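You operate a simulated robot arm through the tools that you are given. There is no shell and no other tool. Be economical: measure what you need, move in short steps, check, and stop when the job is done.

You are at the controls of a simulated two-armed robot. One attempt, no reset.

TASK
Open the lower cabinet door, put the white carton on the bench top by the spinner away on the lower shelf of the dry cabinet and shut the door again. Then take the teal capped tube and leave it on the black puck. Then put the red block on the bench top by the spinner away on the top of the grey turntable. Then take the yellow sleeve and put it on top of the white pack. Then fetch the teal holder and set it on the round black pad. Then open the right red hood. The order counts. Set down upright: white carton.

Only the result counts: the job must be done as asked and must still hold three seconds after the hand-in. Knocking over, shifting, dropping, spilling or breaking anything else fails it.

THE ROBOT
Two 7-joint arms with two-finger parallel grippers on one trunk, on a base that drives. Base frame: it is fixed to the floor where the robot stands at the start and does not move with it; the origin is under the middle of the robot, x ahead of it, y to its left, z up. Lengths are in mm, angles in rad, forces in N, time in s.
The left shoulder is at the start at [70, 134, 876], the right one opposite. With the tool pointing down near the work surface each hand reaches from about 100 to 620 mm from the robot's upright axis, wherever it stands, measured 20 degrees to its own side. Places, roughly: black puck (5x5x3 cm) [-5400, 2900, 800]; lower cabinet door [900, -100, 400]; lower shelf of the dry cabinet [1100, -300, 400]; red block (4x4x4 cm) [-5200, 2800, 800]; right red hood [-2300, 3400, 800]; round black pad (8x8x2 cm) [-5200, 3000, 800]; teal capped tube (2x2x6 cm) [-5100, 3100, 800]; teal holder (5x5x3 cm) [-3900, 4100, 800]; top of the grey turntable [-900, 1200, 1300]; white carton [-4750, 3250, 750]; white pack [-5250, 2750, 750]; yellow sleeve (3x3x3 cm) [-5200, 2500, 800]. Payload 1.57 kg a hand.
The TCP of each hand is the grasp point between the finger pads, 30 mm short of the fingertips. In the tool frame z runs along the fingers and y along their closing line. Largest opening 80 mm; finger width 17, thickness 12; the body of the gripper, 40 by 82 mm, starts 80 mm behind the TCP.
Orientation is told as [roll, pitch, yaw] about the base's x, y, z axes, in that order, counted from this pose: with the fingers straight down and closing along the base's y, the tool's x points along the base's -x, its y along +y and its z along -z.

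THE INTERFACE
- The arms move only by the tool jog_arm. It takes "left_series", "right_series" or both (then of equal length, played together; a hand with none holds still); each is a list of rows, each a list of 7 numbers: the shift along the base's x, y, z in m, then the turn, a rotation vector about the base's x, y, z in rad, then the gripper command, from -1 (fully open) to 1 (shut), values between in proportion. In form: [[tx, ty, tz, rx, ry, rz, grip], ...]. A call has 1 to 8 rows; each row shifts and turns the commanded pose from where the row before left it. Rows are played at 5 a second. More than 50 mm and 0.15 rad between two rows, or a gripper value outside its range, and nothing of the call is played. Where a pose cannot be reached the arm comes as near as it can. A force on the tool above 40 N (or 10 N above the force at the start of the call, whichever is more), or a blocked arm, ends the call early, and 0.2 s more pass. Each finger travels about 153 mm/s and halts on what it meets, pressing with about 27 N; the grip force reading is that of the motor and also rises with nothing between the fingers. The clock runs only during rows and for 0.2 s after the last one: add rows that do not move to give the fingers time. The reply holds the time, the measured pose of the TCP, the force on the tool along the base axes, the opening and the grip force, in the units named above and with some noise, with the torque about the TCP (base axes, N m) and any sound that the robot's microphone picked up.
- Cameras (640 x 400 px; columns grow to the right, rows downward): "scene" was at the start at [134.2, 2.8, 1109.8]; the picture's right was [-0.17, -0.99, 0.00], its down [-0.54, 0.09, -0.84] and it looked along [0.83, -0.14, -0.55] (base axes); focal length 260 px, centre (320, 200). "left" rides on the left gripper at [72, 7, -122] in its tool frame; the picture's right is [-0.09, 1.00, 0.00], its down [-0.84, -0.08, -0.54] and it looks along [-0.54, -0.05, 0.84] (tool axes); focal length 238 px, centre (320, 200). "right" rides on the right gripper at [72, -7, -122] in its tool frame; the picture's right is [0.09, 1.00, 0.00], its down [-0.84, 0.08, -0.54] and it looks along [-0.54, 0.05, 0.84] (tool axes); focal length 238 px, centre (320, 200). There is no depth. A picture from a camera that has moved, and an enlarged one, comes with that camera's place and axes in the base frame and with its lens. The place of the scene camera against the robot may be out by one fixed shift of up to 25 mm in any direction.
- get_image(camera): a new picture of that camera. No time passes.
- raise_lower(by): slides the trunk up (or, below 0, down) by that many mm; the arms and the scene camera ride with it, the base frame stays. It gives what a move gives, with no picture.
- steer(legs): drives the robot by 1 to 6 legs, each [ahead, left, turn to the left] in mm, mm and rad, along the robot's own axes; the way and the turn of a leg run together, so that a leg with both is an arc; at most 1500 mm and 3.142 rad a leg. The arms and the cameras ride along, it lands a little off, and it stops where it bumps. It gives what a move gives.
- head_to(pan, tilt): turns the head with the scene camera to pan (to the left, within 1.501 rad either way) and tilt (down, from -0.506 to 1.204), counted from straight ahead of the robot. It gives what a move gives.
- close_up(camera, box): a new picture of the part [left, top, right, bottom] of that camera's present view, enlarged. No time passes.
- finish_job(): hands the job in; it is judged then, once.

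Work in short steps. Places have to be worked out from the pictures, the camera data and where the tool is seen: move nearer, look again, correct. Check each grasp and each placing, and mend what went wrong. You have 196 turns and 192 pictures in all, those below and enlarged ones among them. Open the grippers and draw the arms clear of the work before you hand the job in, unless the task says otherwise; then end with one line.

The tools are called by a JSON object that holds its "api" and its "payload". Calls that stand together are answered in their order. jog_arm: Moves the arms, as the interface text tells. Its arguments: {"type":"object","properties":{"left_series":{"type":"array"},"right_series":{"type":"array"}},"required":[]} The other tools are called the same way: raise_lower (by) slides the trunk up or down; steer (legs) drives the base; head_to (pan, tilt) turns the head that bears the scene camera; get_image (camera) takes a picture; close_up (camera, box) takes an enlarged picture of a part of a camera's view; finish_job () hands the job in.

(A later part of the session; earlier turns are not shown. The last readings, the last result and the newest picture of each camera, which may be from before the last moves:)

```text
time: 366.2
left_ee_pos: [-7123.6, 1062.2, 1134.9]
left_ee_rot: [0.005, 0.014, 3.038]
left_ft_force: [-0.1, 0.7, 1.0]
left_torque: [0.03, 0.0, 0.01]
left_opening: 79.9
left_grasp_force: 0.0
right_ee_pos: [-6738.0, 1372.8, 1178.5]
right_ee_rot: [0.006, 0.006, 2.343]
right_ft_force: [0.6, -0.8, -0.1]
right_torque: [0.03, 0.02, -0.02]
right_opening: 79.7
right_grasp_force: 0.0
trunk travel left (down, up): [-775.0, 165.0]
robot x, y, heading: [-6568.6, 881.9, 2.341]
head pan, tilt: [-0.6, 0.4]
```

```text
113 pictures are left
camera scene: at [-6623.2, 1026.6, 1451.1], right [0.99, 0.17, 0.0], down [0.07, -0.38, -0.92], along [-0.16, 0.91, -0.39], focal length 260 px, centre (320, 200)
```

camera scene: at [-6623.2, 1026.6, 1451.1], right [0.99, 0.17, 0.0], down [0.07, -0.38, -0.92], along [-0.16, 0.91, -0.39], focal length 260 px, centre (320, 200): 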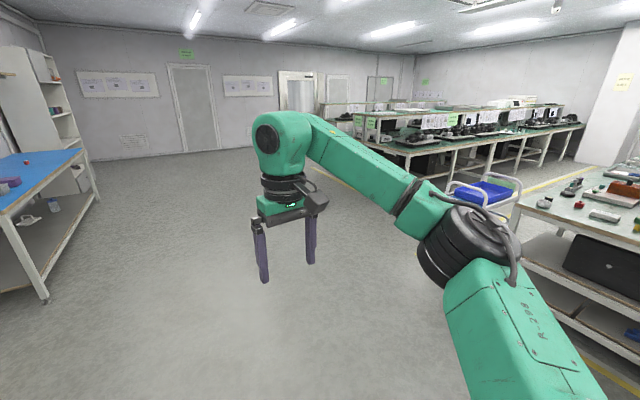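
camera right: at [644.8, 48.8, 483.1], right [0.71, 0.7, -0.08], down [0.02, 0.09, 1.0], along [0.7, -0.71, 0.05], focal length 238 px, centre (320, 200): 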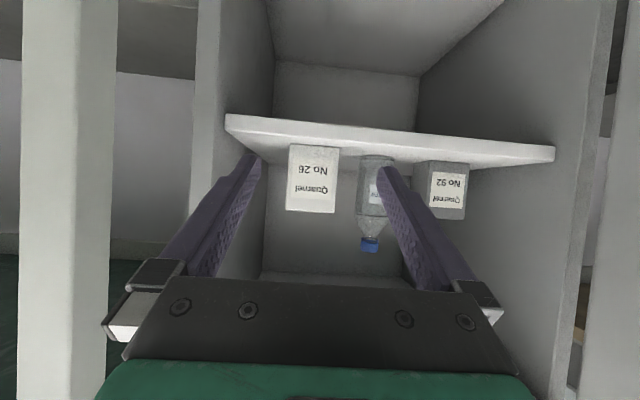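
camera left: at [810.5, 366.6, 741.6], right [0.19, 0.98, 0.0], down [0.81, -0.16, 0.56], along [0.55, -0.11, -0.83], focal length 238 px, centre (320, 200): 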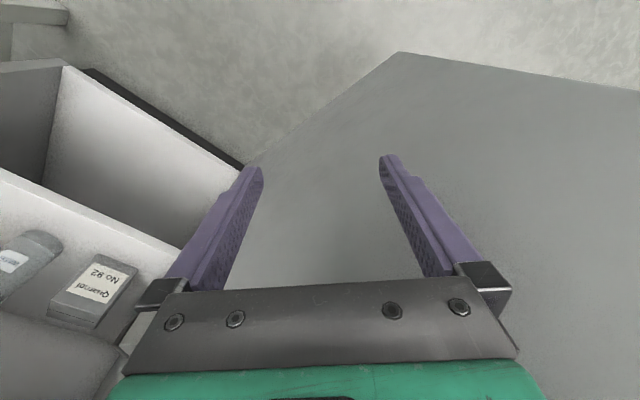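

I continue into the aisle and face the bench near the tube rack.

{"api": "steer", "payload": {"legs": [[1000, -50, -0.046], [660, 0, 0], [0, 0, -1.571], [1450, 0, 0], [1430, 0, 0], [0, 0, -1.57]]}}

{"api": "head_to", "payload": {"pan": -0.4, "tilt": 0.6}}

{"api": "get_image", "payload": {"camera": "scene"}}

```text
time: 395.6
left_ee_pos: [-5046.1, 3925.4, 1133.5]
left_ee_rot: [0.007, 0.016, -0.11]
left_ft_force: [-0.3, 0.6, 0.5]
left_torque: [-0.02, -0.02, 0.0]
left_opening: 80.0
left_grasp_force: 0.1
right_ee_pos: [-5430.9, 3616.9, 1177.7]
right_ee_rot: [0.003, 0.003, -0.801]
right_ft_force: [0.3, 0.3, 1.0]
right_torque: [0.02, 0.01, -0.02]
right_opening: 80.1
right_grasp_force: 0.2
trunk travel left (down, up): [-775.0, 165.0]
robot x, y, heading: [-5596.8, 4108.5, -0.801]
head pan, tilt: [-0.6, 0.4]
```

```text
time: 396.3
left_ee_pos: [-5046.3, 3925.9, 1134.8]
left_ee_rot: [0.006, 0.015, -0.107]
left_ft_force: [0.4, 0.2, 1.2]
left_torque: [0.0, -0.01, 0.0]
left_opening: 80.3
left_grasp_force: 0.0
right_ee_pos: [-5430.8, 3616.7, 1177.7]
right_ee_rot: [0.003, 0.004, -0.801]
right_ft_force: [0.7, -0.4, 0.4]
right_torque: [-0.01, 0.03, 0.03]
right_opening: 80.0
right_grasp_force: 0.0
trunk travel left (down, up): [-775.0, 165.0]
robot x, y, heading: [-5599.4, 4104.5, -0.801]
head pan, tilt: [-0.4, 0.6]
```

```text
112 pictures are left
camera scene: at [-5536.2, 4006.9, 1432.9], right [-0.93, -0.36, 0.0], down [-0.2, 0.53, -0.83], along [0.3, -0.77, -0.56], focal length 260 px, centre (320, 200)
```

scene: 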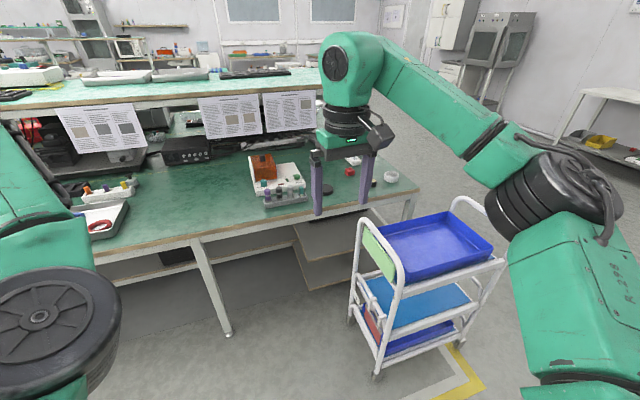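

The cart's near side is at u≈-1945, leaving room. I approach to about 465 mm from the tube rack, lower, and look.

{"api": "steer", "payload": {"legs": [[0, 0, -0.045], [600, 0, 0]]}}

{"api": "raise_lower", "payload": {"by": -220}}

{"api": "head_to", "payload": {"pan": -0.3, "tilt": 0.7}}

{"api": "get_image", "payload": {"camera": "scene"}}

{"api": "get_image", "payload": {"camera": "right"}}

```text
time: 400.1
left_ee_pos: [-4658.1, 3437.7, 1133.2]
left_ee_rot: [0.006, 0.014, -0.166]
left_ft_force: [-0.4, 0.3, -0.3]
left_torque: [0.0, 0.04, 0.02]
left_opening: 79.9
left_grasp_force: 0.1
right_ee_pos: [-5062.1, 3152.3, 1178.7]
right_ee_rot: [0.004, 0.003, -0.859]
right_ft_force: [-0.2, -0.2, 0.6]
right_torque: [0.01, -0.02, -0.01]
right_opening: 80.2
right_grasp_force: 0.0
trunk travel left (down, up): [-775.0, 165.0]
robot x, y, heading: [-5199.6, 3651.6, -0.858]
head pan, tilt: [-0.4, 0.6]
```

```text
time: 402.5
left_ee_pos: [-4659.1, 3437.6, 915.0]
left_ee_rot: [0.005, 0.014, -0.164]
left_ft_force: [-0.4, -0.9, 0.1]
left_torque: [0.0, 0.02, 0.01]
left_opening: 79.9
left_grasp_force: 0.0
right_ee_pos: [-5060.0, 3150.4, 957.3]
right_ee_rot: [0.004, 0.002, -0.857]
right_ft_force: [1.1, -0.5, 0.8]
right_torque: [-0.01, -0.01, 0.01]
right_opening: 80.1
right_grasp_force: 0.1
trunk travel left (down, up): [-555.0, 385.0]
robot x, y, heading: [-5204.1, 3651.3, -0.863]
head pan, tilt: [-0.4, 0.6]
```

```text
time: 403.1
left_ee_pos: [-4658.8, 3438.4, 914.4]
left_ee_rot: [0.006, 0.016, -0.166]
left_ft_force: [-0.7, 0.8, 1.0]
left_torque: [-0.02, 0.03, 0.0]
left_opening: 80.0
left_grasp_force: 0.1
right_ee_pos: [-5060.0, 3150.9, 957.7]
right_ee_rot: [0.005, 0.004, -0.859]
right_ft_force: [0.6, 0.0, 0.7]
right_torque: [0.01, 0.0, -0.02]
right_opening: 80.0
right_grasp_force: 0.1
trunk travel left (down, up): [-555.0, 385.0]
robot x, y, heading: [-5199.6, 3645.6, -0.862]
head pan, tilt: [-0.3, 0.7]
```

```text
111 pictures are left
camera scene: at [-5137.8, 3553.0, 1204.3], right [-0.92, -0.4, 0.0], down [-0.26, 0.59, -0.77], along [0.3, -0.7, -0.64], focal length 260 px, centre (320, 200)
```

scene: 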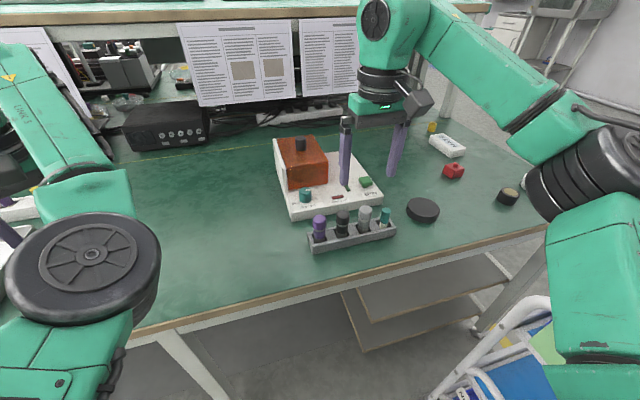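

```text
110 pictures are left
camera right: at [-5112.1, 3200.2, 1079.7], right [0.69, 0.72, 0.0], down [0.6, -0.59, 0.54], along [0.39, -0.37, -0.84], focal length 238 px, centre (320, 200)
```

right: 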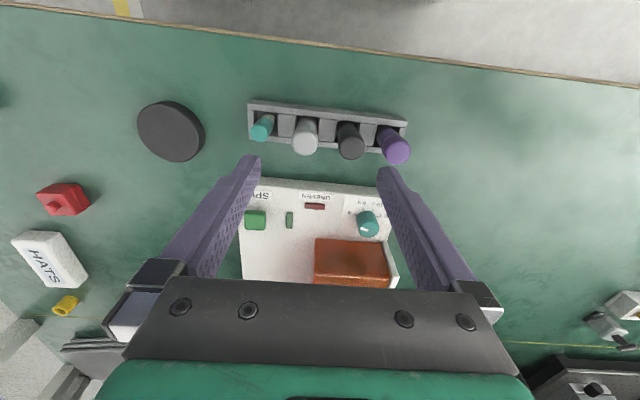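

Great view: the teal-capped tube is the end one in the rack, at ≈[-5101,3108]. I zoom to judge its height and spacing.

{"api": "close_up", "payload": {"camera": "scene", "box": [295, 185, 455, 265]}}

{"api": "close_up", "payload": {"camera": "right", "box": [230, 80, 430, 180]}}

```text
4.00 times, centred on (375, 225) of scene
camera zoom: at [-5137.8, 3553.0, 1204.3], right [-0.92, -0.4, 0.0], down [-0.26, 0.59, -0.77], along [0.3, -0.7, -0.64], focal length 1038 px, centre (100, 100)
```

zoom: 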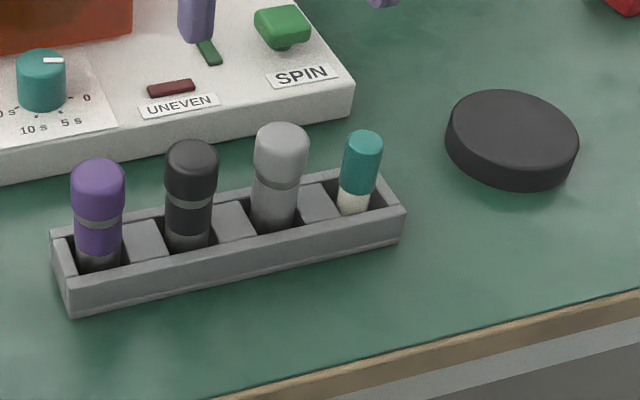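

```text
3.20 times, centred on (330, 130) of right
camera zoom: at [-5112.1, 3200.2, 1079.7], right [0.69, 0.72, 0.0], down [0.6, -0.59, 0.54], along [0.39, -0.37, -0.84], focal length 763 px, centre (288, 424)
```

zoom: 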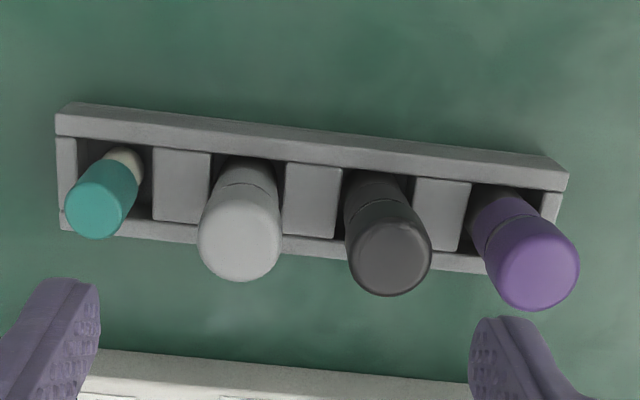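

The tube top is at z≈830, 17 mm thick, in a shallow rack. I rotate the right hand 90° (closing fore-aft) while moving over it.

{"api": "jog_arm", "payload": {"right_series": [[-0.006, -0.007, 0, 0, 0, -0.143, -1], [-0.006, -0.007, 0, 0, 0, -0.143, -1], [-0.006, -0.007, 0, 0, 0, -0.143, -1], [-0.006, -0.007, 0, 0, 0, -0.143, -1], [-0.006, -0.006, 0, 0, 0, -0.143, -1], [-0.006, -0.006, 0, 0, 0, -0.143, -1], [-0.005, -0.005, 0, 0, 0, -0.143, -1], [0, 0, 0, 0, 0, -0.143, -1]]}}

{"api": "jog_arm", "payload": {"right_series": [[0, 0, -0.02, 0, 0, -0.143, -1], [0, 0, -0.02, 0, 0, -0.143, -1], [0, 0, -0.02, 0, 0, -0.143, -1], [0, 0, 0, 0, 0, 0, -1]]}}

{"api": "get_image", "payload": {"camera": "right"}}

{"api": "get_image", "payload": {"camera": "scene"}}

```text
time: 404.9
left_ee_pos: [-4658.4, 3438.1, 914.1]
left_ee_rot: [0.004, 0.016, -0.166]
left_ft_force: [0.1, 0.1, -0.3]
left_torque: [0.0, 0.01, 0.0]
left_opening: 79.9
left_grasp_force: 0.1
right_ee_pos: [-5101.4, 3106.6, 959.5]
right_ee_rot: [0.005, 0.004, -2.006]
right_ft_force: [-0.2, -0.4, 0.0]
right_torque: [-0.01, 0.0, 0.02]
right_opening: 80.1
right_grasp_force: 0.0
trunk travel left (down, up): [-555.0, 385.0]
robot x, y, heading: [-5202.6, 3650.7, -0.863]
head pan, tilt: [-0.3, 0.7]
```

```text
time: 405.9
left_ee_pos: [-4658.1, 3439.0, 914.2]
left_ee_rot: [0.004, 0.015, -0.165]
left_ft_force: [0.3, 0.4, 0.0]
left_torque: [0.01, 0.0, 0.02]
left_opening: 80.2
left_grasp_force: 0.1
right_ee_pos: [-5098.2, 3106.6, 897.8]
right_ee_rot: [0.004, 0.002, -2.432]
right_ft_force: [0.4, -1.2, 0.1]
right_torque: [0.02, -0.01, 0.0]
right_opening: 80.1
right_grasp_force: 0.1
trunk travel left (down, up): [-555.0, 385.0]
robot x, y, heading: [-5197.6, 3652.0, -0.861]
head pan, tilt: [-0.3, 0.7]
```

```text
107 pictures are left
camera right: at [-5049.2, 3158.1, 1019.0], right [0.72, -0.7, 0.0], down [-0.59, -0.6, 0.54], along [-0.37, -0.39, -0.84], focal length 238 px, centre (320, 200)
```

right: 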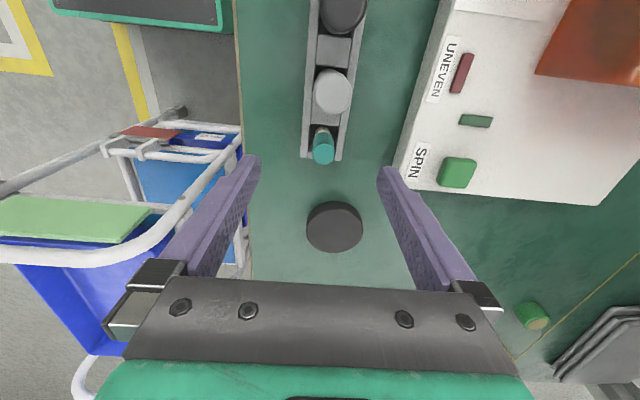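

```text
106 pictures are left
camera scene: at [-5137.7, 3553.2, 1204.3], right [-0.92, -0.4, 0.0], down [-0.26, 0.59, -0.76], along [0.3, -0.7, -0.64], focal length 260 px, centre (320, 200)
```

scene: 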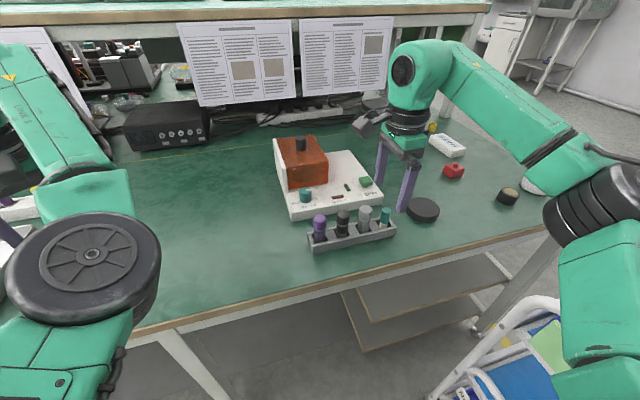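

The tube is ≈5 mm from the TCP axis. I correct, descend to z≈823 and close.

{"api": "jog_arm", "payload": {"right_series": [[-0.0005, -0.005, -0.02, 0, 0, 0, -1], [0, 0, -0.03, 0, 0, 0, -1], [0, 0, -0.024, 0, 0, 0, -1], [0, 0, 0, 0, 0, 0, -1]]}}

{"api": "get_image", "payload": {"camera": "right"}}

```text
time: 406.9
left_ee_pos: [-4659.2, 3438.3, 913.7]
left_ee_rot: [0.004, 0.016, -0.167]
left_ft_force: [0.6, -1.0, -0.2]
left_torque: [0.0, 0.0, -0.01]
left_opening: 79.8
left_grasp_force: 0.0
right_ee_pos: [-5100.0, 3099.4, 822.6]
right_ee_rot: [0.004, 0.004, -2.432]
right_ft_force: [0.6, 0.1, 0.1]
right_torque: [-0.01, 0.01, 0.0]
right_opening: 79.7
right_grasp_force: 0.0
trunk travel left (down, up): [-555.0, 385.0]
robot x, y, heading: [-5203.5, 3651.2, -0.861]
head pan, tilt: [-0.3, 0.7]
```

```text
105 pictures are left
camera right: at [-5051.1, 3152.1, 944.3], right [0.72, -0.69, 0.0], down [-0.59, -0.6, 0.54], along [-0.37, -0.39, -0.84], focal length 238 px, centre (320, 200)
```

right: 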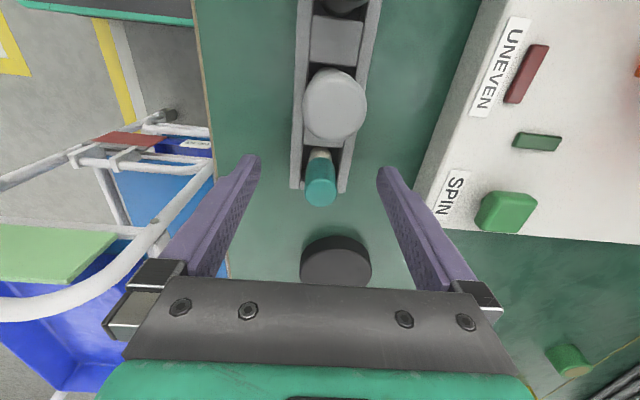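

Centred. I close on the tube and lift.

{"api": "jog_arm", "payload": {"right_series": [[0, 0, 0, 0, 0, 0, 1], [0, 0, 0, 0, 0, 0, 1], [0, 0, 0, 0, 0, 0, 1], [0, 0, 0.03, 0, 0, 0, 1], [0, 0, 0.04, 0, 0, 0, 1], [0, 0, 0.04, 0, 0, 0, 1]]}}

{"api": "get_image", "payload": {"camera": "right"}}

```text
time: 408.3
left_ee_pos: [-4659.3, 3438.7, 914.3]
left_ee_rot: [0.004, 0.015, -0.164]
left_ft_force: [-0.4, -0.2, -0.8]
left_torque: [-0.03, -0.01, -0.02]
left_opening: 80.0
left_grasp_force: 0.1
right_ee_pos: [-5101.8, 3103.7, 935.2]
right_ee_rot: [0.004, 0.003, -2.43]
right_ft_force: [-0.5, 0.5, 0.1]
right_torque: [0.01, 0.01, 0.0]
right_opening: 18.5
right_grasp_force: 26.7
trunk travel left (down, up): [-555.0, 385.0]
robot x, y, heading: [-5202.1, 3652.8, -0.862]
head pan, tilt: [-0.3, 0.7]
```

```text
104 pictures are left
camera right: at [-5051.9, 3155.1, 1057.6], right [0.72, -0.69, 0.0], down [-0.59, -0.6, 0.54], along [-0.37, -0.39, -0.84], focal length 238 px, centre (320, 200)
```

right: 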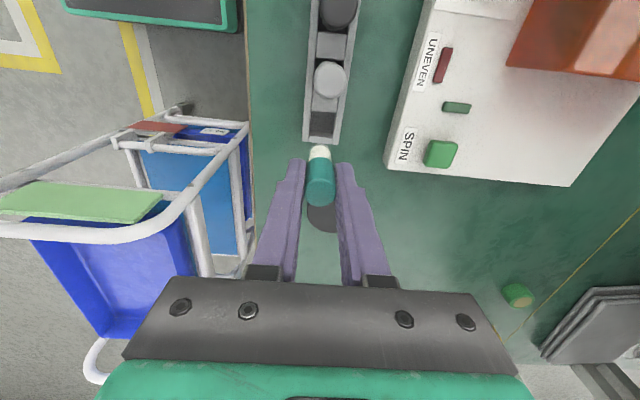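

Tube held. The puck is out of reach from here because of the cart, so I raise and drive round to the bench's left end.

{"api": "raise_lower", "payload": {"by": 200}}

{"api": "steer", "payload": {"legs": [[-480, 0, 0], [0, 0, -1.555], [1450, 0, 0], [500, 0, 0], [0, 1060, 0], [0, 0, 3.13]]}}

{"api": "head_to", "payload": {"pan": 0.0, "tilt": 0.5}}

{"api": "get_image", "payload": {"camera": "scene"}}

```text
time: 410.5
left_ee_pos: [-4657.6, 3437.0, 1113.8]
left_ee_rot: [0.006, 0.017, -0.165]
left_ft_force: [0.4, 0.1, 0.2]
left_torque: [0.01, 0.01, -0.06]
left_opening: 79.9
left_grasp_force: 0.0
right_ee_pos: [-5099.7, 3102.0, 1135.3]
right_ee_rot: [0.004, 0.004, -2.431]
right_ft_force: [-1.0, -0.3, -0.4]
right_torque: [0.02, 0.02, -0.03]
right_opening: 18.6
right_grasp_force: 26.6
trunk travel left (down, up): [-755.0, 185.0]
robot x, y, heading: [-5200.5, 3649.4, -0.862]
head pan, tilt: [-0.3, 0.7]
```

```text
time: 438.9
left_ee_pos: [-6052.9, 2482.9, 1113.4]
left_ee_rot: [0.006, 0.016, 1.482]
left_ft_force: [0.3, 1.0, 0.3]
left_torque: [0.01, 0.02, 0.0]
left_opening: 79.7
left_grasp_force: 0.1
right_ee_pos: [-5685.2, 2067.9, 1134.2]
right_ee_rot: [0.002, 0.004, -0.786]
right_ft_force: [0.6, 0.3, -0.7]
right_torque: [-0.01, -0.03, 0.02]
right_opening: 18.7
right_grasp_force: 27.1
trunk travel left (down, up): [-755.0, 185.0]
robot x, y, heading: [-6228.1, 1927.5, 0.787]
head pan, tilt: [-0.3, 0.7]
```

```text
time: 439.7
left_ee_pos: [-6053.1, 2484.4, 1113.3]
left_ee_rot: [0.006, 0.013, 1.48]
left_ft_force: [-0.9, -0.1, 0.1]
left_torque: [-0.01, 0.0, 0.01]
left_opening: 79.9
left_grasp_force: 0.1
right_ee_pos: [-5685.2, 2067.7, 1134.1]
right_ee_rot: [0.004, 0.002, -0.786]
right_ft_force: [0.3, -0.5, -0.8]
right_torque: [-0.02, -0.01, 0.01]
right_opening: 18.6
right_grasp_force: 27.0
trunk travel left (down, up): [-755.0, 185.0]
robot x, y, heading: [-6228.1, 1928.6, 0.784]
head pan, tilt: [0.0, 0.499]
```

```text
103 pictures are left
camera scene: at [-6129.3, 2044.6, 1421.9], right [0.71, -0.71, 0.0], down [-0.34, -0.34, -0.88], along [0.62, 0.62, -0.48], focal length 260 px, centre (320, 200)
```

scene: 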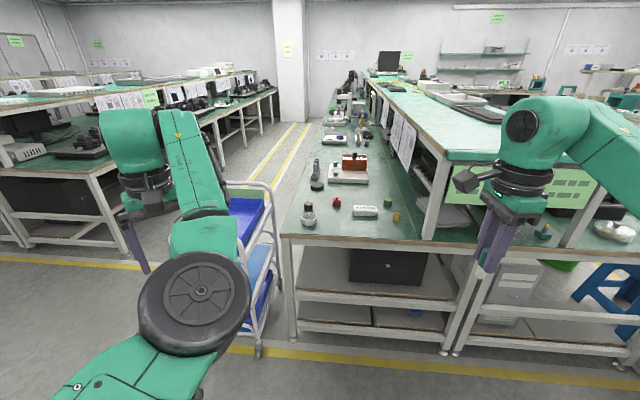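

Excellent view of the bench end. My left hand would pass over the cart at that position, so I first raise the left hand well up, and turn to square up.

{"api": "jog_arm", "payload": {"left_series": [[0, 0, 0.045, 0, 0, 0, -1], [0, 0, 0.045, 0, 0, 0, -1], [0, 0, 0.045, 0, 0, 0, -1], [0, 0, 0.045, 0, 0, 0, -1], [0, 0, 0.045, 0, 0, 0, -1], [0, 0, 0.045, 0, 0, 0, -1], [0, 0, 0, 0, 0, 0, -1]]}}

{"api": "steer", "payload": {"legs": [[0, 0, -0.06], [400, 127, 0]]}}

{"api": "head_to", "payload": {"pan": 0.0, "tilt": 0.6}}

{"api": "get_image", "payload": {"camera": "scene"}}

```text
time: 441.3
left_ee_pos: [-6098.4, 2442.5, 1307.7]
left_ee_rot: [0.004, 0.011, 1.478]
left_ft_force: [-0.1, 0.2, -1.0]
left_torque: [-0.02, -0.01, 0.02]
left_opening: 80.1
left_grasp_force: 0.0
left hand out of reach, approached as far as the arm can: row 4, 5, 6
right_ee_pos: [-5684.4, 2068.8, 1134.9]
right_ee_rot: [0.003, 0.004, -0.785]
right_ft_force: [-0.3, -0.8, -0.8]
right_torque: [0.01, 0.01, -0.01]
right_opening: 18.6
right_grasp_force: 27.1
trunk travel left (down, up): [-755.0, 185.0]
robot x, y, heading: [-6224.3, 1928.6, 0.785]
head pan, tilt: [0.0, 0.499]
```

```text
time: 444.3
left_ee_pos: [-5852.8, 2798.1, 1309.0]
left_ee_rot: [0.005, 0.01, 1.427]
left_ft_force: [-0.5, 0.1, 0.8]
left_torque: [-0.02, 0.04, -0.03]
left_opening: 80.2
left_grasp_force: 0.0
right_ee_pos: [-5461.1, 2398.9, 1135.3]
right_ee_rot: [0.006, 0.005, -0.84]
right_ft_force: [0.3, 0.5, 0.2]
right_torque: [0.04, -0.01, -0.01]
right_opening: 18.2
right_grasp_force: 27.3
trunk travel left (down, up): [-755.0, 185.0]
robot x, y, heading: [-6003.6, 2292.3, 0.729]
head pan, tilt: [0.0, 0.499]
```

```text
time: 445.0
left_ee_pos: [-5852.3, 2800.3, 1307.8]
left_ee_rot: [0.003, 0.012, 1.428]
left_ft_force: [0.7, 0.3, -0.2]
left_torque: [-0.02, 0.05, 0.0]
left_opening: 80.0
left_grasp_force: 0.1
right_ee_pos: [-5459.7, 2402.6, 1134.7]
right_ee_rot: [0.002, 0.004, -0.84]
right_ft_force: [0.0, -0.7, -0.4]
right_torque: [0.0, 0.04, 0.02]
right_opening: 18.4
right_grasp_force: 27.2
trunk travel left (down, up): [-755.0, 185.0]
robot x, y, heading: [-6011.2, 2289.5, 0.728]
head pan, tilt: [0.0, 0.6]
```

```text
102 pictures are left
camera scene: at [-5907.6, 2401.8, 1412.9], right [0.67, -0.74, 0.0], down [-0.42, -0.38, -0.83], along [0.61, 0.55, -0.56], focal length 260 px, centre (320, 200)
```

scene: 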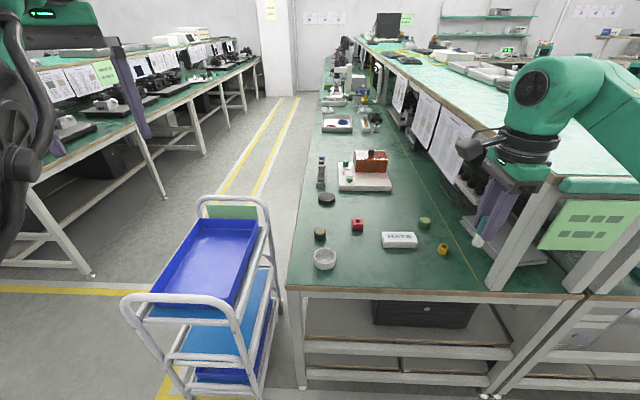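

I check my base's footprint by looking down, to judge clearance to cart and bench.

{"api": "head_to", "payload": {"pan": 0.3, "tilt": 1.2}}

{"api": "get_image", "payload": {"camera": "scene"}}

```text
time: 446.0
left_ee_pos: [-5852.3, 2799.7, 1307.6]
left_ee_rot: [0.003, 0.012, 1.429]
left_ft_force: [-0.1, 0.6, -0.6]
left_torque: [-0.01, -0.02, 0.0]
left_opening: 80.0
left_grasp_force: 0.1
right_ee_pos: [-5461.4, 2402.6, 1134.6]
right_ee_rot: [0.004, 0.003, -0.839]
right_ft_force: [-0.2, 0.0, -1.0]
right_torque: [0.0, 0.0, 0.0]
right_opening: 18.5
right_grasp_force: 27.1
trunk travel left (down, up): [-755.0, 185.0]
robot x, y, heading: [-6006.9, 2286.3, 0.736]
head pan, tilt: [0.3, 1.201]
```

```text
101 pictures are left
camera scene: at [-5944.6, 2390.6, 1368.3], right [0.86, -0.51, 0.0], down [-0.48, -0.8, -0.36], along [0.19, 0.31, -0.93], focal length 260 px, centre (320, 200)
```

scene: 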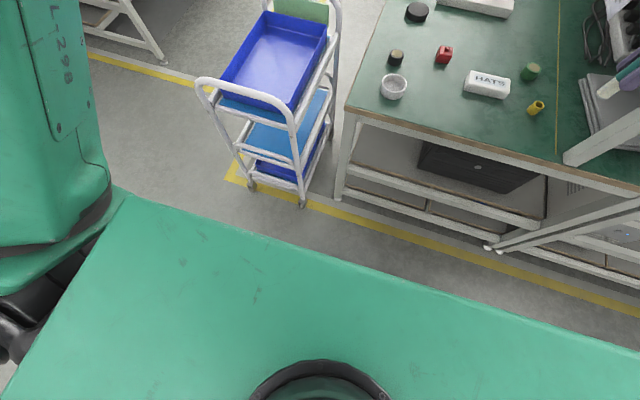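

I'll stand clear of the cart at about (u=-2700, n=5550), turned ~36° left, so the right arm can reach the puck. Turn first, then translate.

{"api": "steer", "payload": {"legs": [[0, 0, 0.615], [142, -288, 0]]}}

{"api": "head_to", "payload": {"pan": -0.6, "tilt": 0.75}}

{"api": "get_image", "payload": {"camera": "scene"}}

{"api": "get_image", "payload": {"camera": "right"}}

```text
time: 449.8
left_ee_pos: [-5866.2, 2874.6, 1308.2]
left_ee_rot: [0.002, 0.011, 2.051]
left_ft_force: [-1.1, -0.1, -0.1]
left_torque: [0.0, -0.02, -0.01]
left_opening: 80.0
left_grasp_force: 0.0
right_ee_pos: [-5314.9, 2779.5, 1136.0]
right_ee_rot: [0.007, 0.003, -0.213]
right_ft_force: [-0.4, -0.6, 0.5]
right_torque: [0.01, -0.01, -0.03]
right_opening: 18.7
right_grasp_force: 26.9
trunk travel left (down, up): [-755.0, 185.0]
robot x, y, heading: [-5692.6, 2371.2, 1.357]
head pan, tilt: [0.3, 1.201]
```

```text
time: 451.0
left_ee_pos: [-5864.3, 2874.8, 1307.8]
left_ee_rot: [0.005, 0.012, 2.052]
left_ft_force: [0.8, 0.4, -0.7]
left_torque: [0.03, -0.02, 0.03]
left_opening: 79.9
left_grasp_force: 0.1
right_ee_pos: [-5313.8, 2780.3, 1135.3]
right_ee_rot: [0.003, 0.004, -0.214]
right_ft_force: [0.9, -0.2, -0.4]
right_torque: [0.03, -0.01, -0.03]
right_opening: 18.9
right_grasp_force: 27.5
trunk travel left (down, up): [-755.0, 185.0]
robot x, y, heading: [-5692.0, 2367.8, 1.358]
head pan, tilt: [-0.6, 0.75]
```

```text
100 pictures are left
camera scene: at [-5626.2, 2494.5, 1400.0], right [0.69, -0.73, 0.0], down [-0.5, -0.47, -0.73], along [0.53, 0.5, -0.68], focal length 260 px, centre (320, 200)
```

scene: 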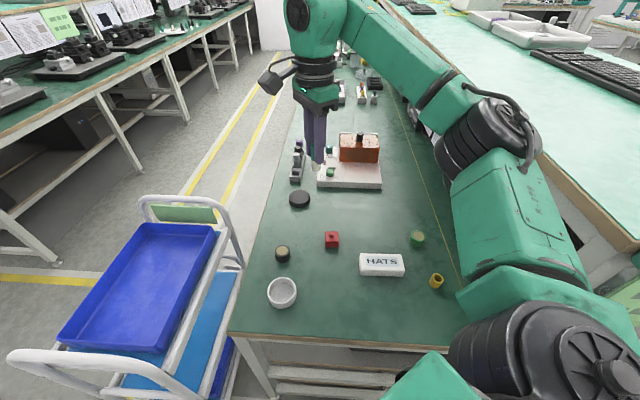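

```text
99 pictures are left
camera right: at [-5385.4, 2788.6, 1256.8], right [0.12, 0.99, 0.0], down [0.84, -0.11, 0.54], along [0.54, -0.06, -0.84], focal length 238 px, centre (320, 200)
```

right: 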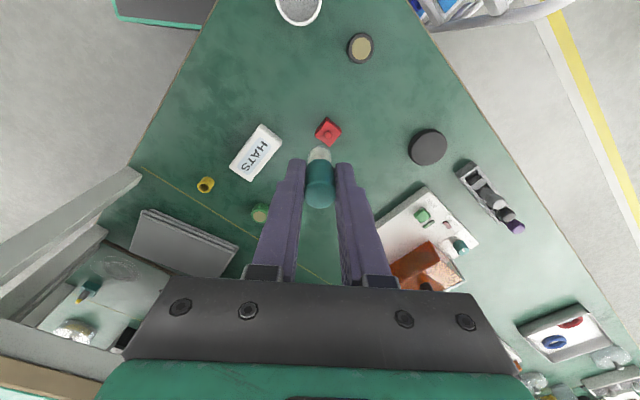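

The puck (tan top, black side) is at ≈[-5378,2861], 585 mm from my axis, 20° to the right—ideal. I lower the trunk 130 and bring the tube above it.

{"api": "raise_lower", "payload": {"by": -130}}

{"api": "jog_arm", "payload": {"right_series": [[-0.022, 0.027, 0, 0, 0, 0, 1], [-0.022, 0.027, 0, 0, 0, 0, 1], [-0.02, 0.027, -0.02, 0, 0, 0, 1], [0, 0, -0.03, 0, 0, 0, 1], [0, 0, -0.03, 0, 0, 0, 1], [0, 0, 0, 0, 0, 0, 1]]}}

{"api": "get_image", "payload": {"camera": "right"}}

{"api": "get_image", "payload": {"camera": "scene"}}

```text
time: 452.6
left_ee_pos: [-5865.7, 2873.6, 1178.8]
left_ee_rot: [0.004, 0.012, 2.051]
left_ft_force: [0.4, 0.4, 0.3]
left_torque: [-0.01, 0.02, 0.0]
left_opening: 80.0
left_grasp_force: 0.0
right_ee_pos: [-5313.9, 2780.3, 1005.6]
right_ee_rot: [0.005, 0.005, -0.214]
right_ft_force: [0.9, 0.1, -0.3]
right_torque: [0.0, 0.05, -0.05]
right_opening: 18.4
right_grasp_force: 27.0
trunk travel left (down, up): [-625.0, 315.0]
robot x, y, heading: [-5694.5, 2373.3, 1.356]
head pan, tilt: [-0.6, 0.75]
```

```text
time: 454.0
left_ee_pos: [-5864.5, 2874.3, 1177.3]
left_ee_rot: [0.003, 0.012, 2.051]
left_ft_force: [-0.6, -0.3, -0.5]
left_torque: [-0.02, 0.03, 0.0]
left_opening: 79.9
left_grasp_force: 0.0
right_ee_pos: [-5377.9, 2859.7, 923.9]
right_ee_rot: [0.004, 0.004, -0.215]
right_ft_force: [0.6, -0.1, -0.1]
right_torque: [0.01, -0.01, -0.01]
right_opening: 18.5
right_grasp_force: 27.1
trunk travel left (down, up): [-625.0, 315.0]
robot x, y, heading: [-5695.8, 2367.8, 1.359]
head pan, tilt: [-0.6, 0.75]
```

```text
98 pictures are left
camera right: at [-5449.7, 2868.9, 1047.2], right [0.12, 0.99, 0.0], down [0.84, -0.11, 0.54], along [0.54, -0.06, -0.84], focal length 238 px, centre (320, 200)
```

right: 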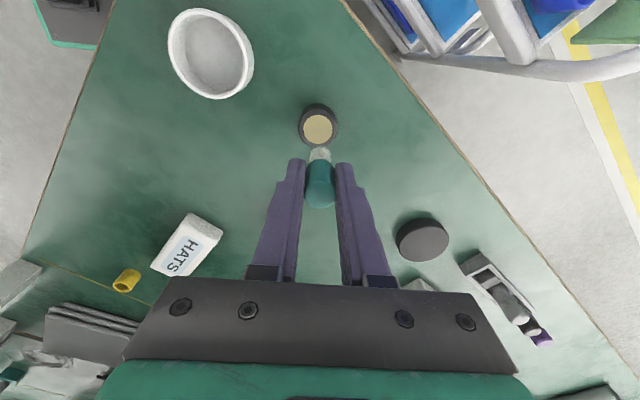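

```text
97 pictures are left
camera scene: at [-5626.4, 2494.6, 1270.0], right [0.69, -0.73, 0.0], down [-0.5, -0.47, -0.73], along [0.53, 0.5, -0.68], focal length 260 px, centre (320, 200)
```

scene: 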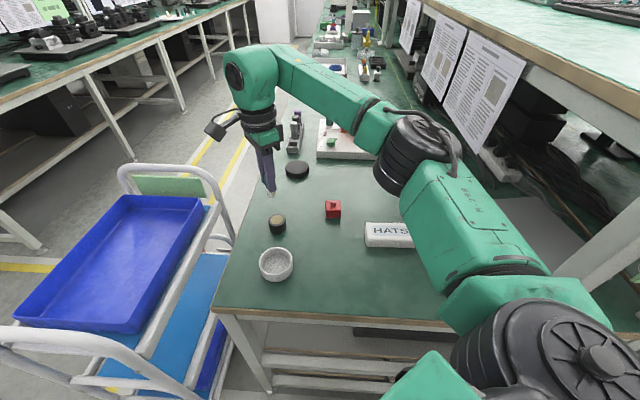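

The puck is directly beneath the tube. I descend to ~866 and then check.

{"api": "jog_arm", "payload": {"right_series": [[0, 0.001, -0.03, 0, 0, 0, 1], [0, 0, -0.018, 0, 0, 0, 1], [0, 0, -0.008, 0, 0, 0, 1], [0, 0, 0, 0, 0, 0, 1]]}}

{"api": "close_up", "payload": {"camera": "right", "box": [260, 80, 380, 220]}}

{"api": "close_up", "payload": {"camera": "scene", "box": [240, 130, 340, 250]}}

```text
time: 455.0
left_ee_pos: [-5864.8, 2873.1, 1177.5]
left_ee_rot: [0.004, 0.012, 2.049]
left_ft_force: [0.3, -0.1, 0.7]
left_torque: [-0.01, 0.0, -0.01]
left_opening: 80.0
left_grasp_force: 0.0
right_ee_pos: [-5377.6, 2860.6, 869.5]
right_ee_rot: [0.004, 0.003, -0.215]
right_ft_force: [-0.9, 0.4, 0.4]
right_torque: [0.0, 0.01, 0.0]
right_opening: 18.6
right_grasp_force: 27.2
trunk travel left (down, up): [-625.0, 315.0]
robot x, y, heading: [-5695.9, 2372.3, 1.359]
head pan, tilt: [-0.6, 0.75]
```

```text
2.86 times, centred on (320, 150) of right
camera zoom: at [-5448.6, 2869.6, 990.4], right [0.12, 0.99, 0.0], down [0.84, -0.11, 0.54], along [0.54, -0.06, -0.84], focal length 681 px, centre (320, 343)
```

zoom: 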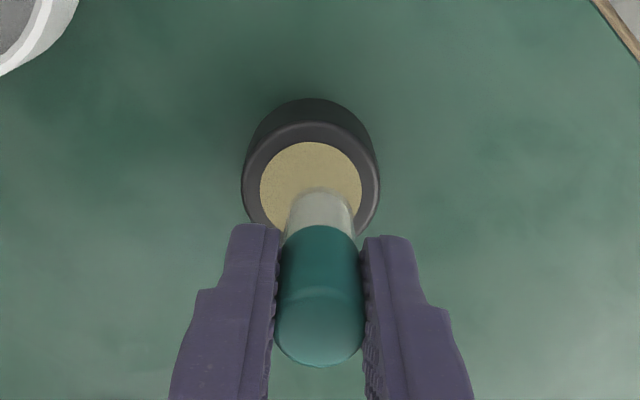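

```text
3.33 times, centred on (290, 190) of scene
camera zoom: at [-5625.9, 2494.6, 1270.0], right [0.69, -0.73, 0.0], down [-0.5, -0.47, -0.73], along [0.53, 0.5, -0.68], focal length 865 px, centre (420, 233)
```

zoom: 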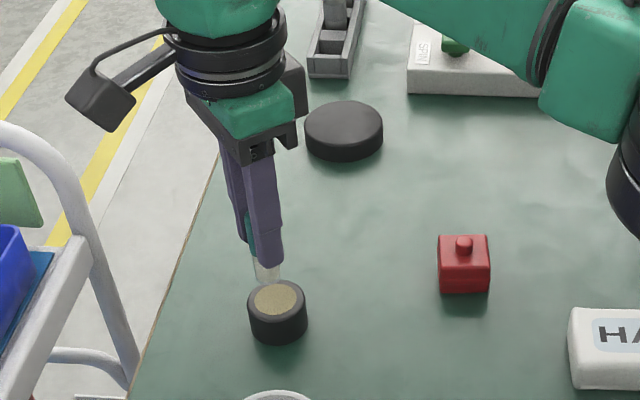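

Alignment within 3 mm; I correct (+2, -2.5) and lower gently to contact.

{"api": "jog_arm", "payload": {"right_series": [[0.002, -0.0025, -0.01, 0, 0, 0, 1], [0, 0, -0.006, 0, 0, 0, 1], [0, 0, -0.003, 0, 0, 0, 1], [0, 0, 0, 0, 0, 0, 1]]}}

{"api": "close_up", "payload": {"camera": "scene", "box": [240, 130, 340, 250]}}

```text
time: 456.0
left_ee_pos: [-5865.9, 2874.3, 1177.9]
left_ee_rot: [0.004, 0.012, 2.052]
left_ft_force: [-0.2, 0.5, 0.6]
left_torque: [-0.01, -0.01, -0.01]
left_opening: 80.0
left_grasp_force: 0.1
right_ee_pos: [-5376.0, 2860.4, 848.0]
right_ee_rot: [0.003, 0.004, -0.216]
right_ft_force: [-0.7, 0.2, -0.5]
right_torque: [0.04, 0.03, -0.01]
right_opening: 18.3
right_grasp_force: 26.9
trunk travel left (down, up): [-625.0, 315.0]
robot x, y, heading: [-5693.6, 2369.4, 1.353]
head pan, tilt: [-0.6, 0.75]
```

```text
3.33 times, centred on (290, 190) of scene
camera zoom: at [-5625.9, 2494.5, 1270.0], right [0.69, -0.73, 0.0], down [-0.5, -0.47, -0.73], along [0.53, 0.5, -0.68], focal length 865 px, centre (420, 233)
```

zoom: 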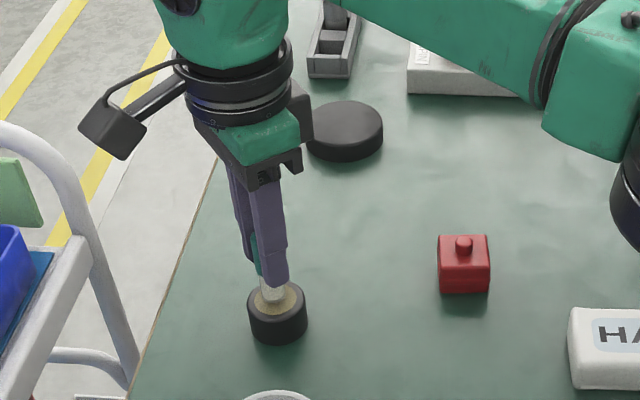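

Still no contact; I lower in 2–3 mm steps.

{"api": "jog_arm", "payload": {"right_series": [[0, 0, -0.003, 0, 0, 0, 1], [0, 0, -0.002, 0, 0, 0, 1], [0, 0, -0.002, 0, 0, 0, 1], [0, 0, 0, 0, 0, 0, 1]]}}

{"api": "close_up", "payload": {"camera": "right", "box": [260, 80, 380, 220]}}

```text
time: 457.0
left_ee_pos: [-5864.5, 2873.4, 1178.8]
left_ee_rot: [0.004, 0.013, 2.052]
left_ft_force: [-0.5, -0.7, 0.3]
left_torque: [0.0, -0.02, -0.04]
left_opening: 80.0
left_grasp_force: 0.1
right_ee_pos: [-5376.4, 2859.0, 845.8]
right_ee_rot: [0.006, 0.005, -0.216]
right_ft_force: [1.7, 1.5, 9.0]
right_torque: [0.03, -0.13, 0.03]
right_opening: 18.4
right_grasp_force: 27.2
trunk travel left (down, up): [-625.0, 315.0]
robot x, y, heading: [-5694.8, 2373.6, 1.352]
head pan, tilt: [-0.6, 0.75]
```

```text
2.86 times, centred on (320, 150) of right
camera zoom: at [-5448.0, 2867.9, 966.1], right [0.12, 0.99, 0.01], down [0.84, -0.11, 0.54], along [0.54, -0.06, -0.84], focal length 681 px, centre (320, 343)
```

zoom: 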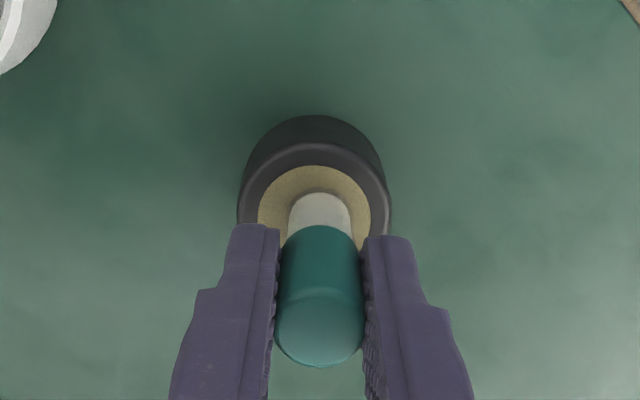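

Contact (≈9 N). I ease, open, and rise straight up.

{"api": "jog_arm", "payload": {"right_series": [[0, 0, 0.002, 0, 0, 0, 1], [0, 0, 0, 0, 0, 0, 0.2], [0, 0, 0, 0, 0, 0, -0.4], [0, 0, 0, 0, 0, 0, -0.6], [0, 0, 0.03, 0, 0, 0, -0.6], [0, 0, 0.04, 0, 0, 0, -0.6], [0, 0, 0.04, 0, 0, 0, -0.6]]}}

{"api": "get_image", "payload": {"camera": "right"}}

{"api": "get_image", "payload": {"camera": "scene"}}

```text
time: 458.6
left_ee_pos: [-5865.4, 2872.7, 1177.1]
left_ee_rot: [0.004, 0.014, 2.05]
left_ft_force: [0.4, -0.4, -0.2]
left_torque: [0.02, -0.01, 0.02]
left_opening: 79.8
left_grasp_force: 0.1
right_ee_pos: [-5376.3, 2860.6, 954.0]
right_ee_rot: [0.004, 0.004, -0.214]
right_ft_force: [0.5, -0.5, -0.5]
right_torque: [0.01, -0.01, -0.02]
right_opening: 64.0
right_grasp_force: 0.0
trunk travel left (down, up): [-625.0, 315.0]
robot x, y, heading: [-5694.8, 2369.4, 1.357]
head pan, tilt: [-0.6, 0.75]
```

```text
92 pictures are left
camera right: at [-5448.3, 2869.6, 1076.7], right [0.12, 0.99, 0.0], down [0.84, -0.11, 0.54], along [0.54, -0.06, -0.84], focal length 238 px, centre (320, 200)
```

right: 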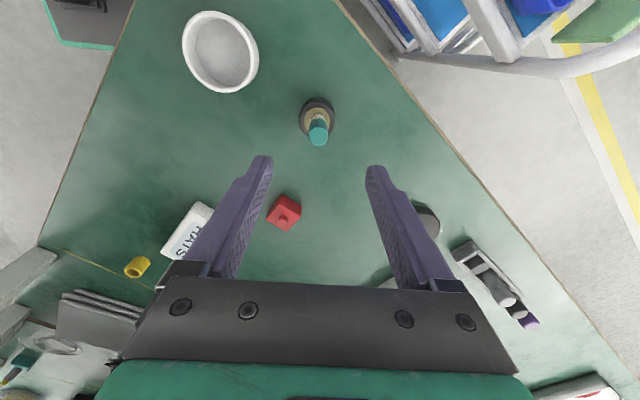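

```text
91 pictures are left
camera scene: at [-5626.7, 2494.0, 1270.1], right [0.69, -0.73, 0.0], down [-0.5, -0.47, -0.73], along [0.53, 0.5, -0.68], focal length 260 px, centre (320, 200)
```

scene: 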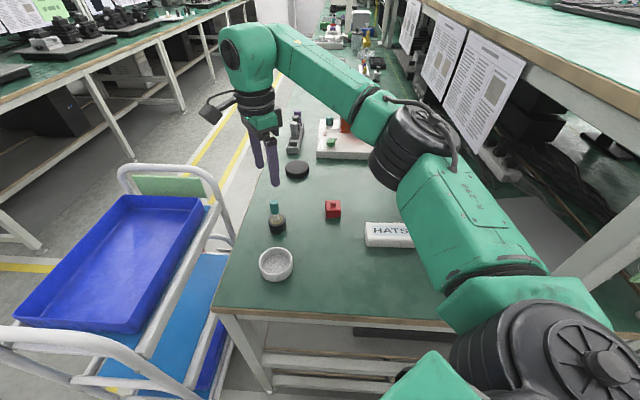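

The tube stands on the puck. Next the red block; I zoom to see its orientation.

{"api": "close_up", "payload": {"camera": "right", "box": [240, 170, 340, 250]}}

{"api": "close_up", "payload": {"camera": "scene", "box": [300, 180, 370, 230]}}

```text
5.00 times, centred on (290, 210) of right
camera zoom: at [-5448.3, 2869.6, 1076.7], right [0.12, 0.99, 0.0], down [0.84, -0.11, 0.54], along [0.54, -0.06, -0.84], focal length 1192 px, centre (470, 150)
```

zoom: 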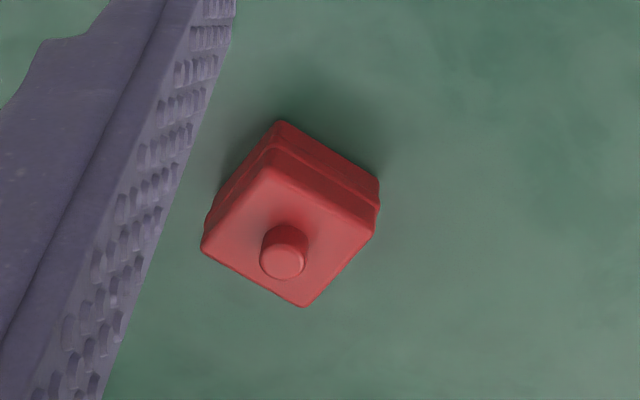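

```text
8.00 times, centred on (335, 205) of scene
camera zoom: at [-5626.7, 2494.0, 1270.1], right [0.69, -0.73, 0.0], down [-0.5, -0.47, -0.73], along [0.53, 0.5, -0.68], focal length 2076 px, centre (200, 160)
```

zoom: 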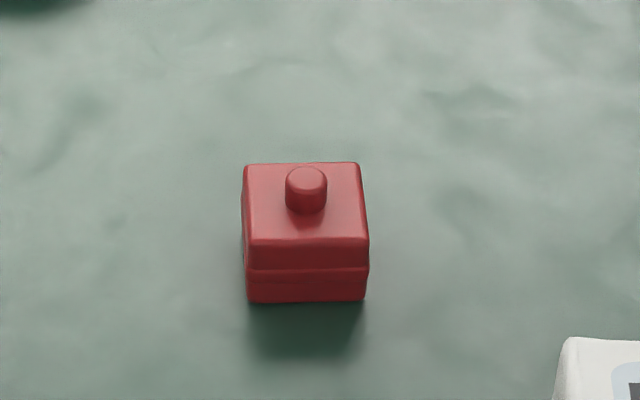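

Block centre ≈[-5244,2793], edges at about 46°, 36 mm. I rotate the hand to match and move above it.

{"api": "jog_arm", "payload": {"right_series": [[0.033, -0.017, 0, 0, 0, -0.138, -1], [0.033, -0.017, 0, 0, 0, -0.138, -1], [0.033, -0.017, 0, 0, 0, -0.138, -1], [0.033, -0.017, 0, 0, 0, -0.139, -1], [0, 0, -0.035, 0, 0, 0, -1], [0, 0, -0.035, 0, 0, 0, -1], [0, 0, 0, 0, 0, 0, -1]]}}

{"api": "get_image", "payload": {"camera": "right"}}

```text
time: 460.2
left_ee_pos: [-5864.0, 2874.1, 1176.6]
left_ee_rot: [0.004, 0.012, 2.052]
left_ft_force: [-0.4, 0.7, -0.3]
left_torque: [0.01, 0.0, 0.03]
left_opening: 80.1
left_grasp_force: 0.0
right_ee_pos: [-5244.2, 2791.6, 886.7]
right_ee_rot: [0.005, 0.003, -0.77]
right_ft_force: [-0.6, -0.1, 0.3]
right_torque: [-0.02, -0.03, 0.01]
right_opening: 79.9
right_grasp_force: 0.0
trunk travel left (down, up): [-625.0, 315.0]
robot x, y, heading: [-5692.4, 2372.7, 1.358]
head pan, tilt: [-0.6, 0.75]
```

```text
88 pictures are left
camera right: at [-5300.3, 2836.6, 1008.4], right [0.63, 0.78, 0.01], down [0.65, -0.53, 0.54], along [0.42, -0.33, -0.84], focal length 238 px, centre (320, 200)
```

right: 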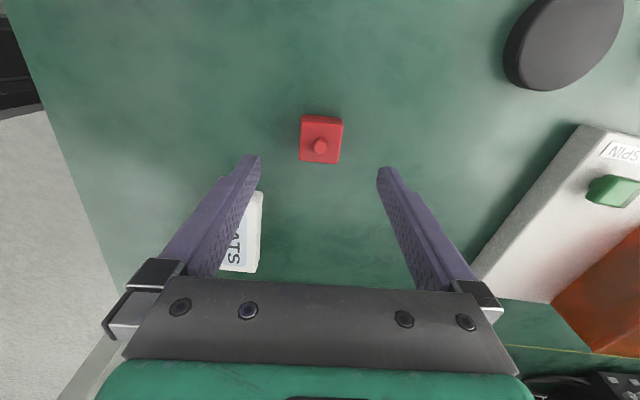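

Well aligned, 4 mm off. I correct, descend to z≈797 and close.

{"api": "jog_arm", "payload": {"right_series": [[0.0035, 0, -0.03, 0, 0, 0, -1], [0, 0, -0.03, 0, 0, 0, -1], [0, 0, -0.02, 0, 0, 0, -1], [0, 0, -0.009, 0, 0, 0, -1], [0, 0, 0, 0, 0, 0, 1], [0, 0, 0, 0, 0, 0, 1], [0, 0, 0, 0, 0, 0, 1]]}}

{"api": "get_image", "payload": {"camera": "right"}}

```text
time: 461.8
left_ee_pos: [-5864.0, 2874.9, 1177.4]
left_ee_rot: [0.003, 0.012, 2.051]
left_ft_force: [0.4, 0.6, -0.1]
left_torque: [0.0, -0.02, -0.03]
left_opening: 80.2
left_grasp_force: 0.0
right_ee_pos: [-5240.4, 2790.3, 796.4]
right_ee_rot: [0.004, 0.002, -0.769]
right_ft_force: [0.3, 0.1, 0.1]
right_torque: [0.0, 0.01, 0.01]
right_opening: 39.1
right_grasp_force: 26.7
trunk travel left (down, up): [-625.0, 315.0]
robot x, y, heading: [-5693.9, 2372.2, 1.359]
head pan, tilt: [-0.6, 0.75]
```

```text
87 pictures are left
camera right: at [-5297.7, 2836.2, 918.4], right [0.63, 0.78, 0.0], down [0.66, -0.53, 0.54], along [0.42, -0.33, -0.84], focal length 238 px, centre (320, 200)
```

right: 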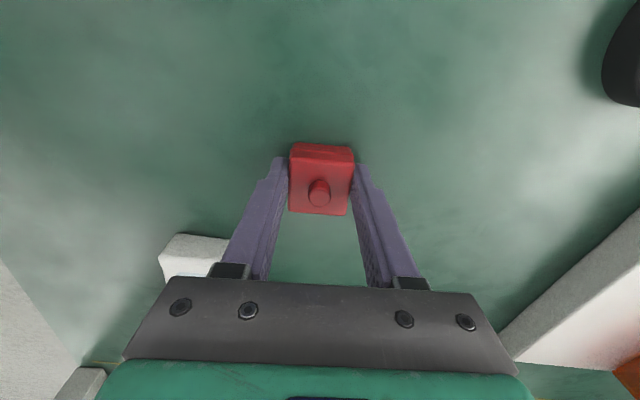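

Block gripped (39 mm). I lift, raise the trunk and drive out toward the south aisle for the turntable.

{"api": "jog_arm", "payload": {"right_series": [[0, 0, 0.03, 0, 0, 0, 1], [0, 0, 0.04, 0, 0, 0, 1], [0, 0, 0.04, 0, 0, 0, 1], [0, 0, 0, 0, 0, 0, 1]]}}

{"api": "raise_lower", "payload": {"by": 280}}

{"api": "steer", "payload": {"legs": [[-564, 414, 0], [0, 0, -2.203], [1000, -800, 0], [1500, 0, 0]]}}

{"api": "get_image", "payload": {"camera": "right"}}

```text
time: 462.8
left_ee_pos: [-5864.2, 2874.4, 1178.0]
left_ee_rot: [0.003, 0.013, 2.051]
left_ft_force: [-0.5, 0.3, -0.5]
left_torque: [-0.02, -0.01, -0.02]
left_opening: 79.7
left_grasp_force: 0.0
right_ee_pos: [-5238.9, 2790.9, 905.0]
right_ee_rot: [0.004, 0.004, -0.768]
right_ft_force: [0.3, 0.3, -1.1]
right_torque: [0.01, 0.03, 0.02]
right_opening: 39.1
right_grasp_force: 27.0
trunk travel left (down, up): [-625.0, 315.0]
robot x, y, heading: [-5692.9, 2370.0, 1.356]
head pan, tilt: [-0.6, 0.75]
```

```text
time: 465.6
left_ee_pos: [-5864.0, 2873.9, 1458.1]
left_ee_rot: [0.004, 0.014, 2.05]
left_ft_force: [0.4, 0.4, 0.3]
left_torque: [-0.01, -0.01, -0.03]
left_opening: 80.1
left_grasp_force: 0.1
right_ee_pos: [-5238.8, 2790.7, 1183.9]
right_ee_rot: [0.004, 0.005, -0.768]
right_ft_force: [-0.3, -0.5, -0.6]
right_torque: [0.01, -0.02, 0.0]
right_opening: 39.2
right_grasp_force: 27.1
trunk travel left (down, up): [-905.0, 35.0]
robot x, y, heading: [-5693.9, 2373.7, 1.357]
head pan, tilt: [-0.6, 0.75]
```

```text
time: 487.9
left_ee_pos: [-4640.0, -653.1, 1457.4]
left_ee_rot: [0.001, 0.012, -0.124]
left_ft_force: [0.8, 0.3, -0.1]
left_torque: [-0.01, 0.01, -0.01]
left_opening: 79.9
left_grasp_force: 0.1
right_ee_pos: [-5062.7, -1120.3, 1185.4]
right_ee_rot: [0.004, 0.005, -2.942]
right_ft_force: [0.3, 0.5, -1.1]
right_torque: [0.03, -0.01, 0.01]
right_opening: 39.2
right_grasp_force: 26.8
trunk travel left (down, up): [-905.0, 35.0]
robot x, y, heading: [-5153.0, -506.6, -0.819]
head pan, tilt: [-0.6, 0.75]
```

```text
86 pictures are left
camera right: at [-4995.3, -1099.1, 1306.3], right [0.29, -0.96, 0.01], down [-0.81, -0.24, 0.54], along [-0.51, -0.16, -0.84], focal length 238 px, centre (320, 200)
```

right: 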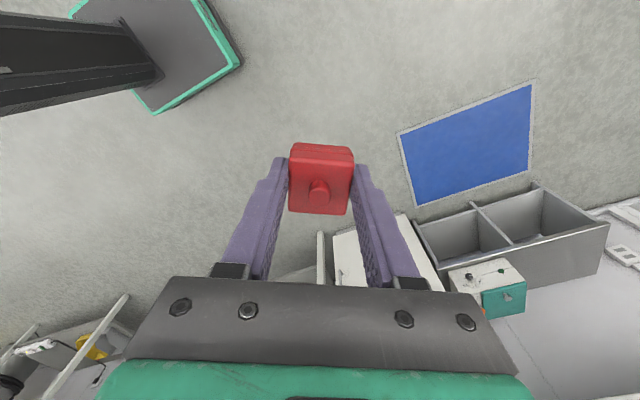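

Base footprint is visible (front ≈210 mm, half-width ≈190). The block is safe. I continue down the corridor and along the south aisle.

{"api": "steer", "payload": {"legs": [[1500, 0, 0], [1000, 0, 0], [0, 0, 1.543], [1500, 0, 0], [1400, 0, 0]]}}

```text
time: 517.2
left_ee_pos: [-1120.5, -73.7, 1458.7]
left_ee_rot: [0.005, 0.012, 1.349]
left_ft_force: [-0.6, -0.2, 1.5]
left_torque: [0.02, 0.0, -0.01]
left_opening: 80.2
left_grasp_force: 0.1
right_ee_pos: [-695.7, -540.4, 1185.0]
right_ee_rot: [0.005, 0.005, -1.47]
right_ft_force: [-0.7, -0.2, -0.8]
right_torque: [0.01, 0.01, 0.01]
right_opening: 39.2
right_grasp_force: 27.0
trunk travel left (down, up): [-905.0, 35.0]
robot x, y, heading: [-1313.2, -568.7, 0.654]
head pan, tilt: [-0.6, 0.75]
```

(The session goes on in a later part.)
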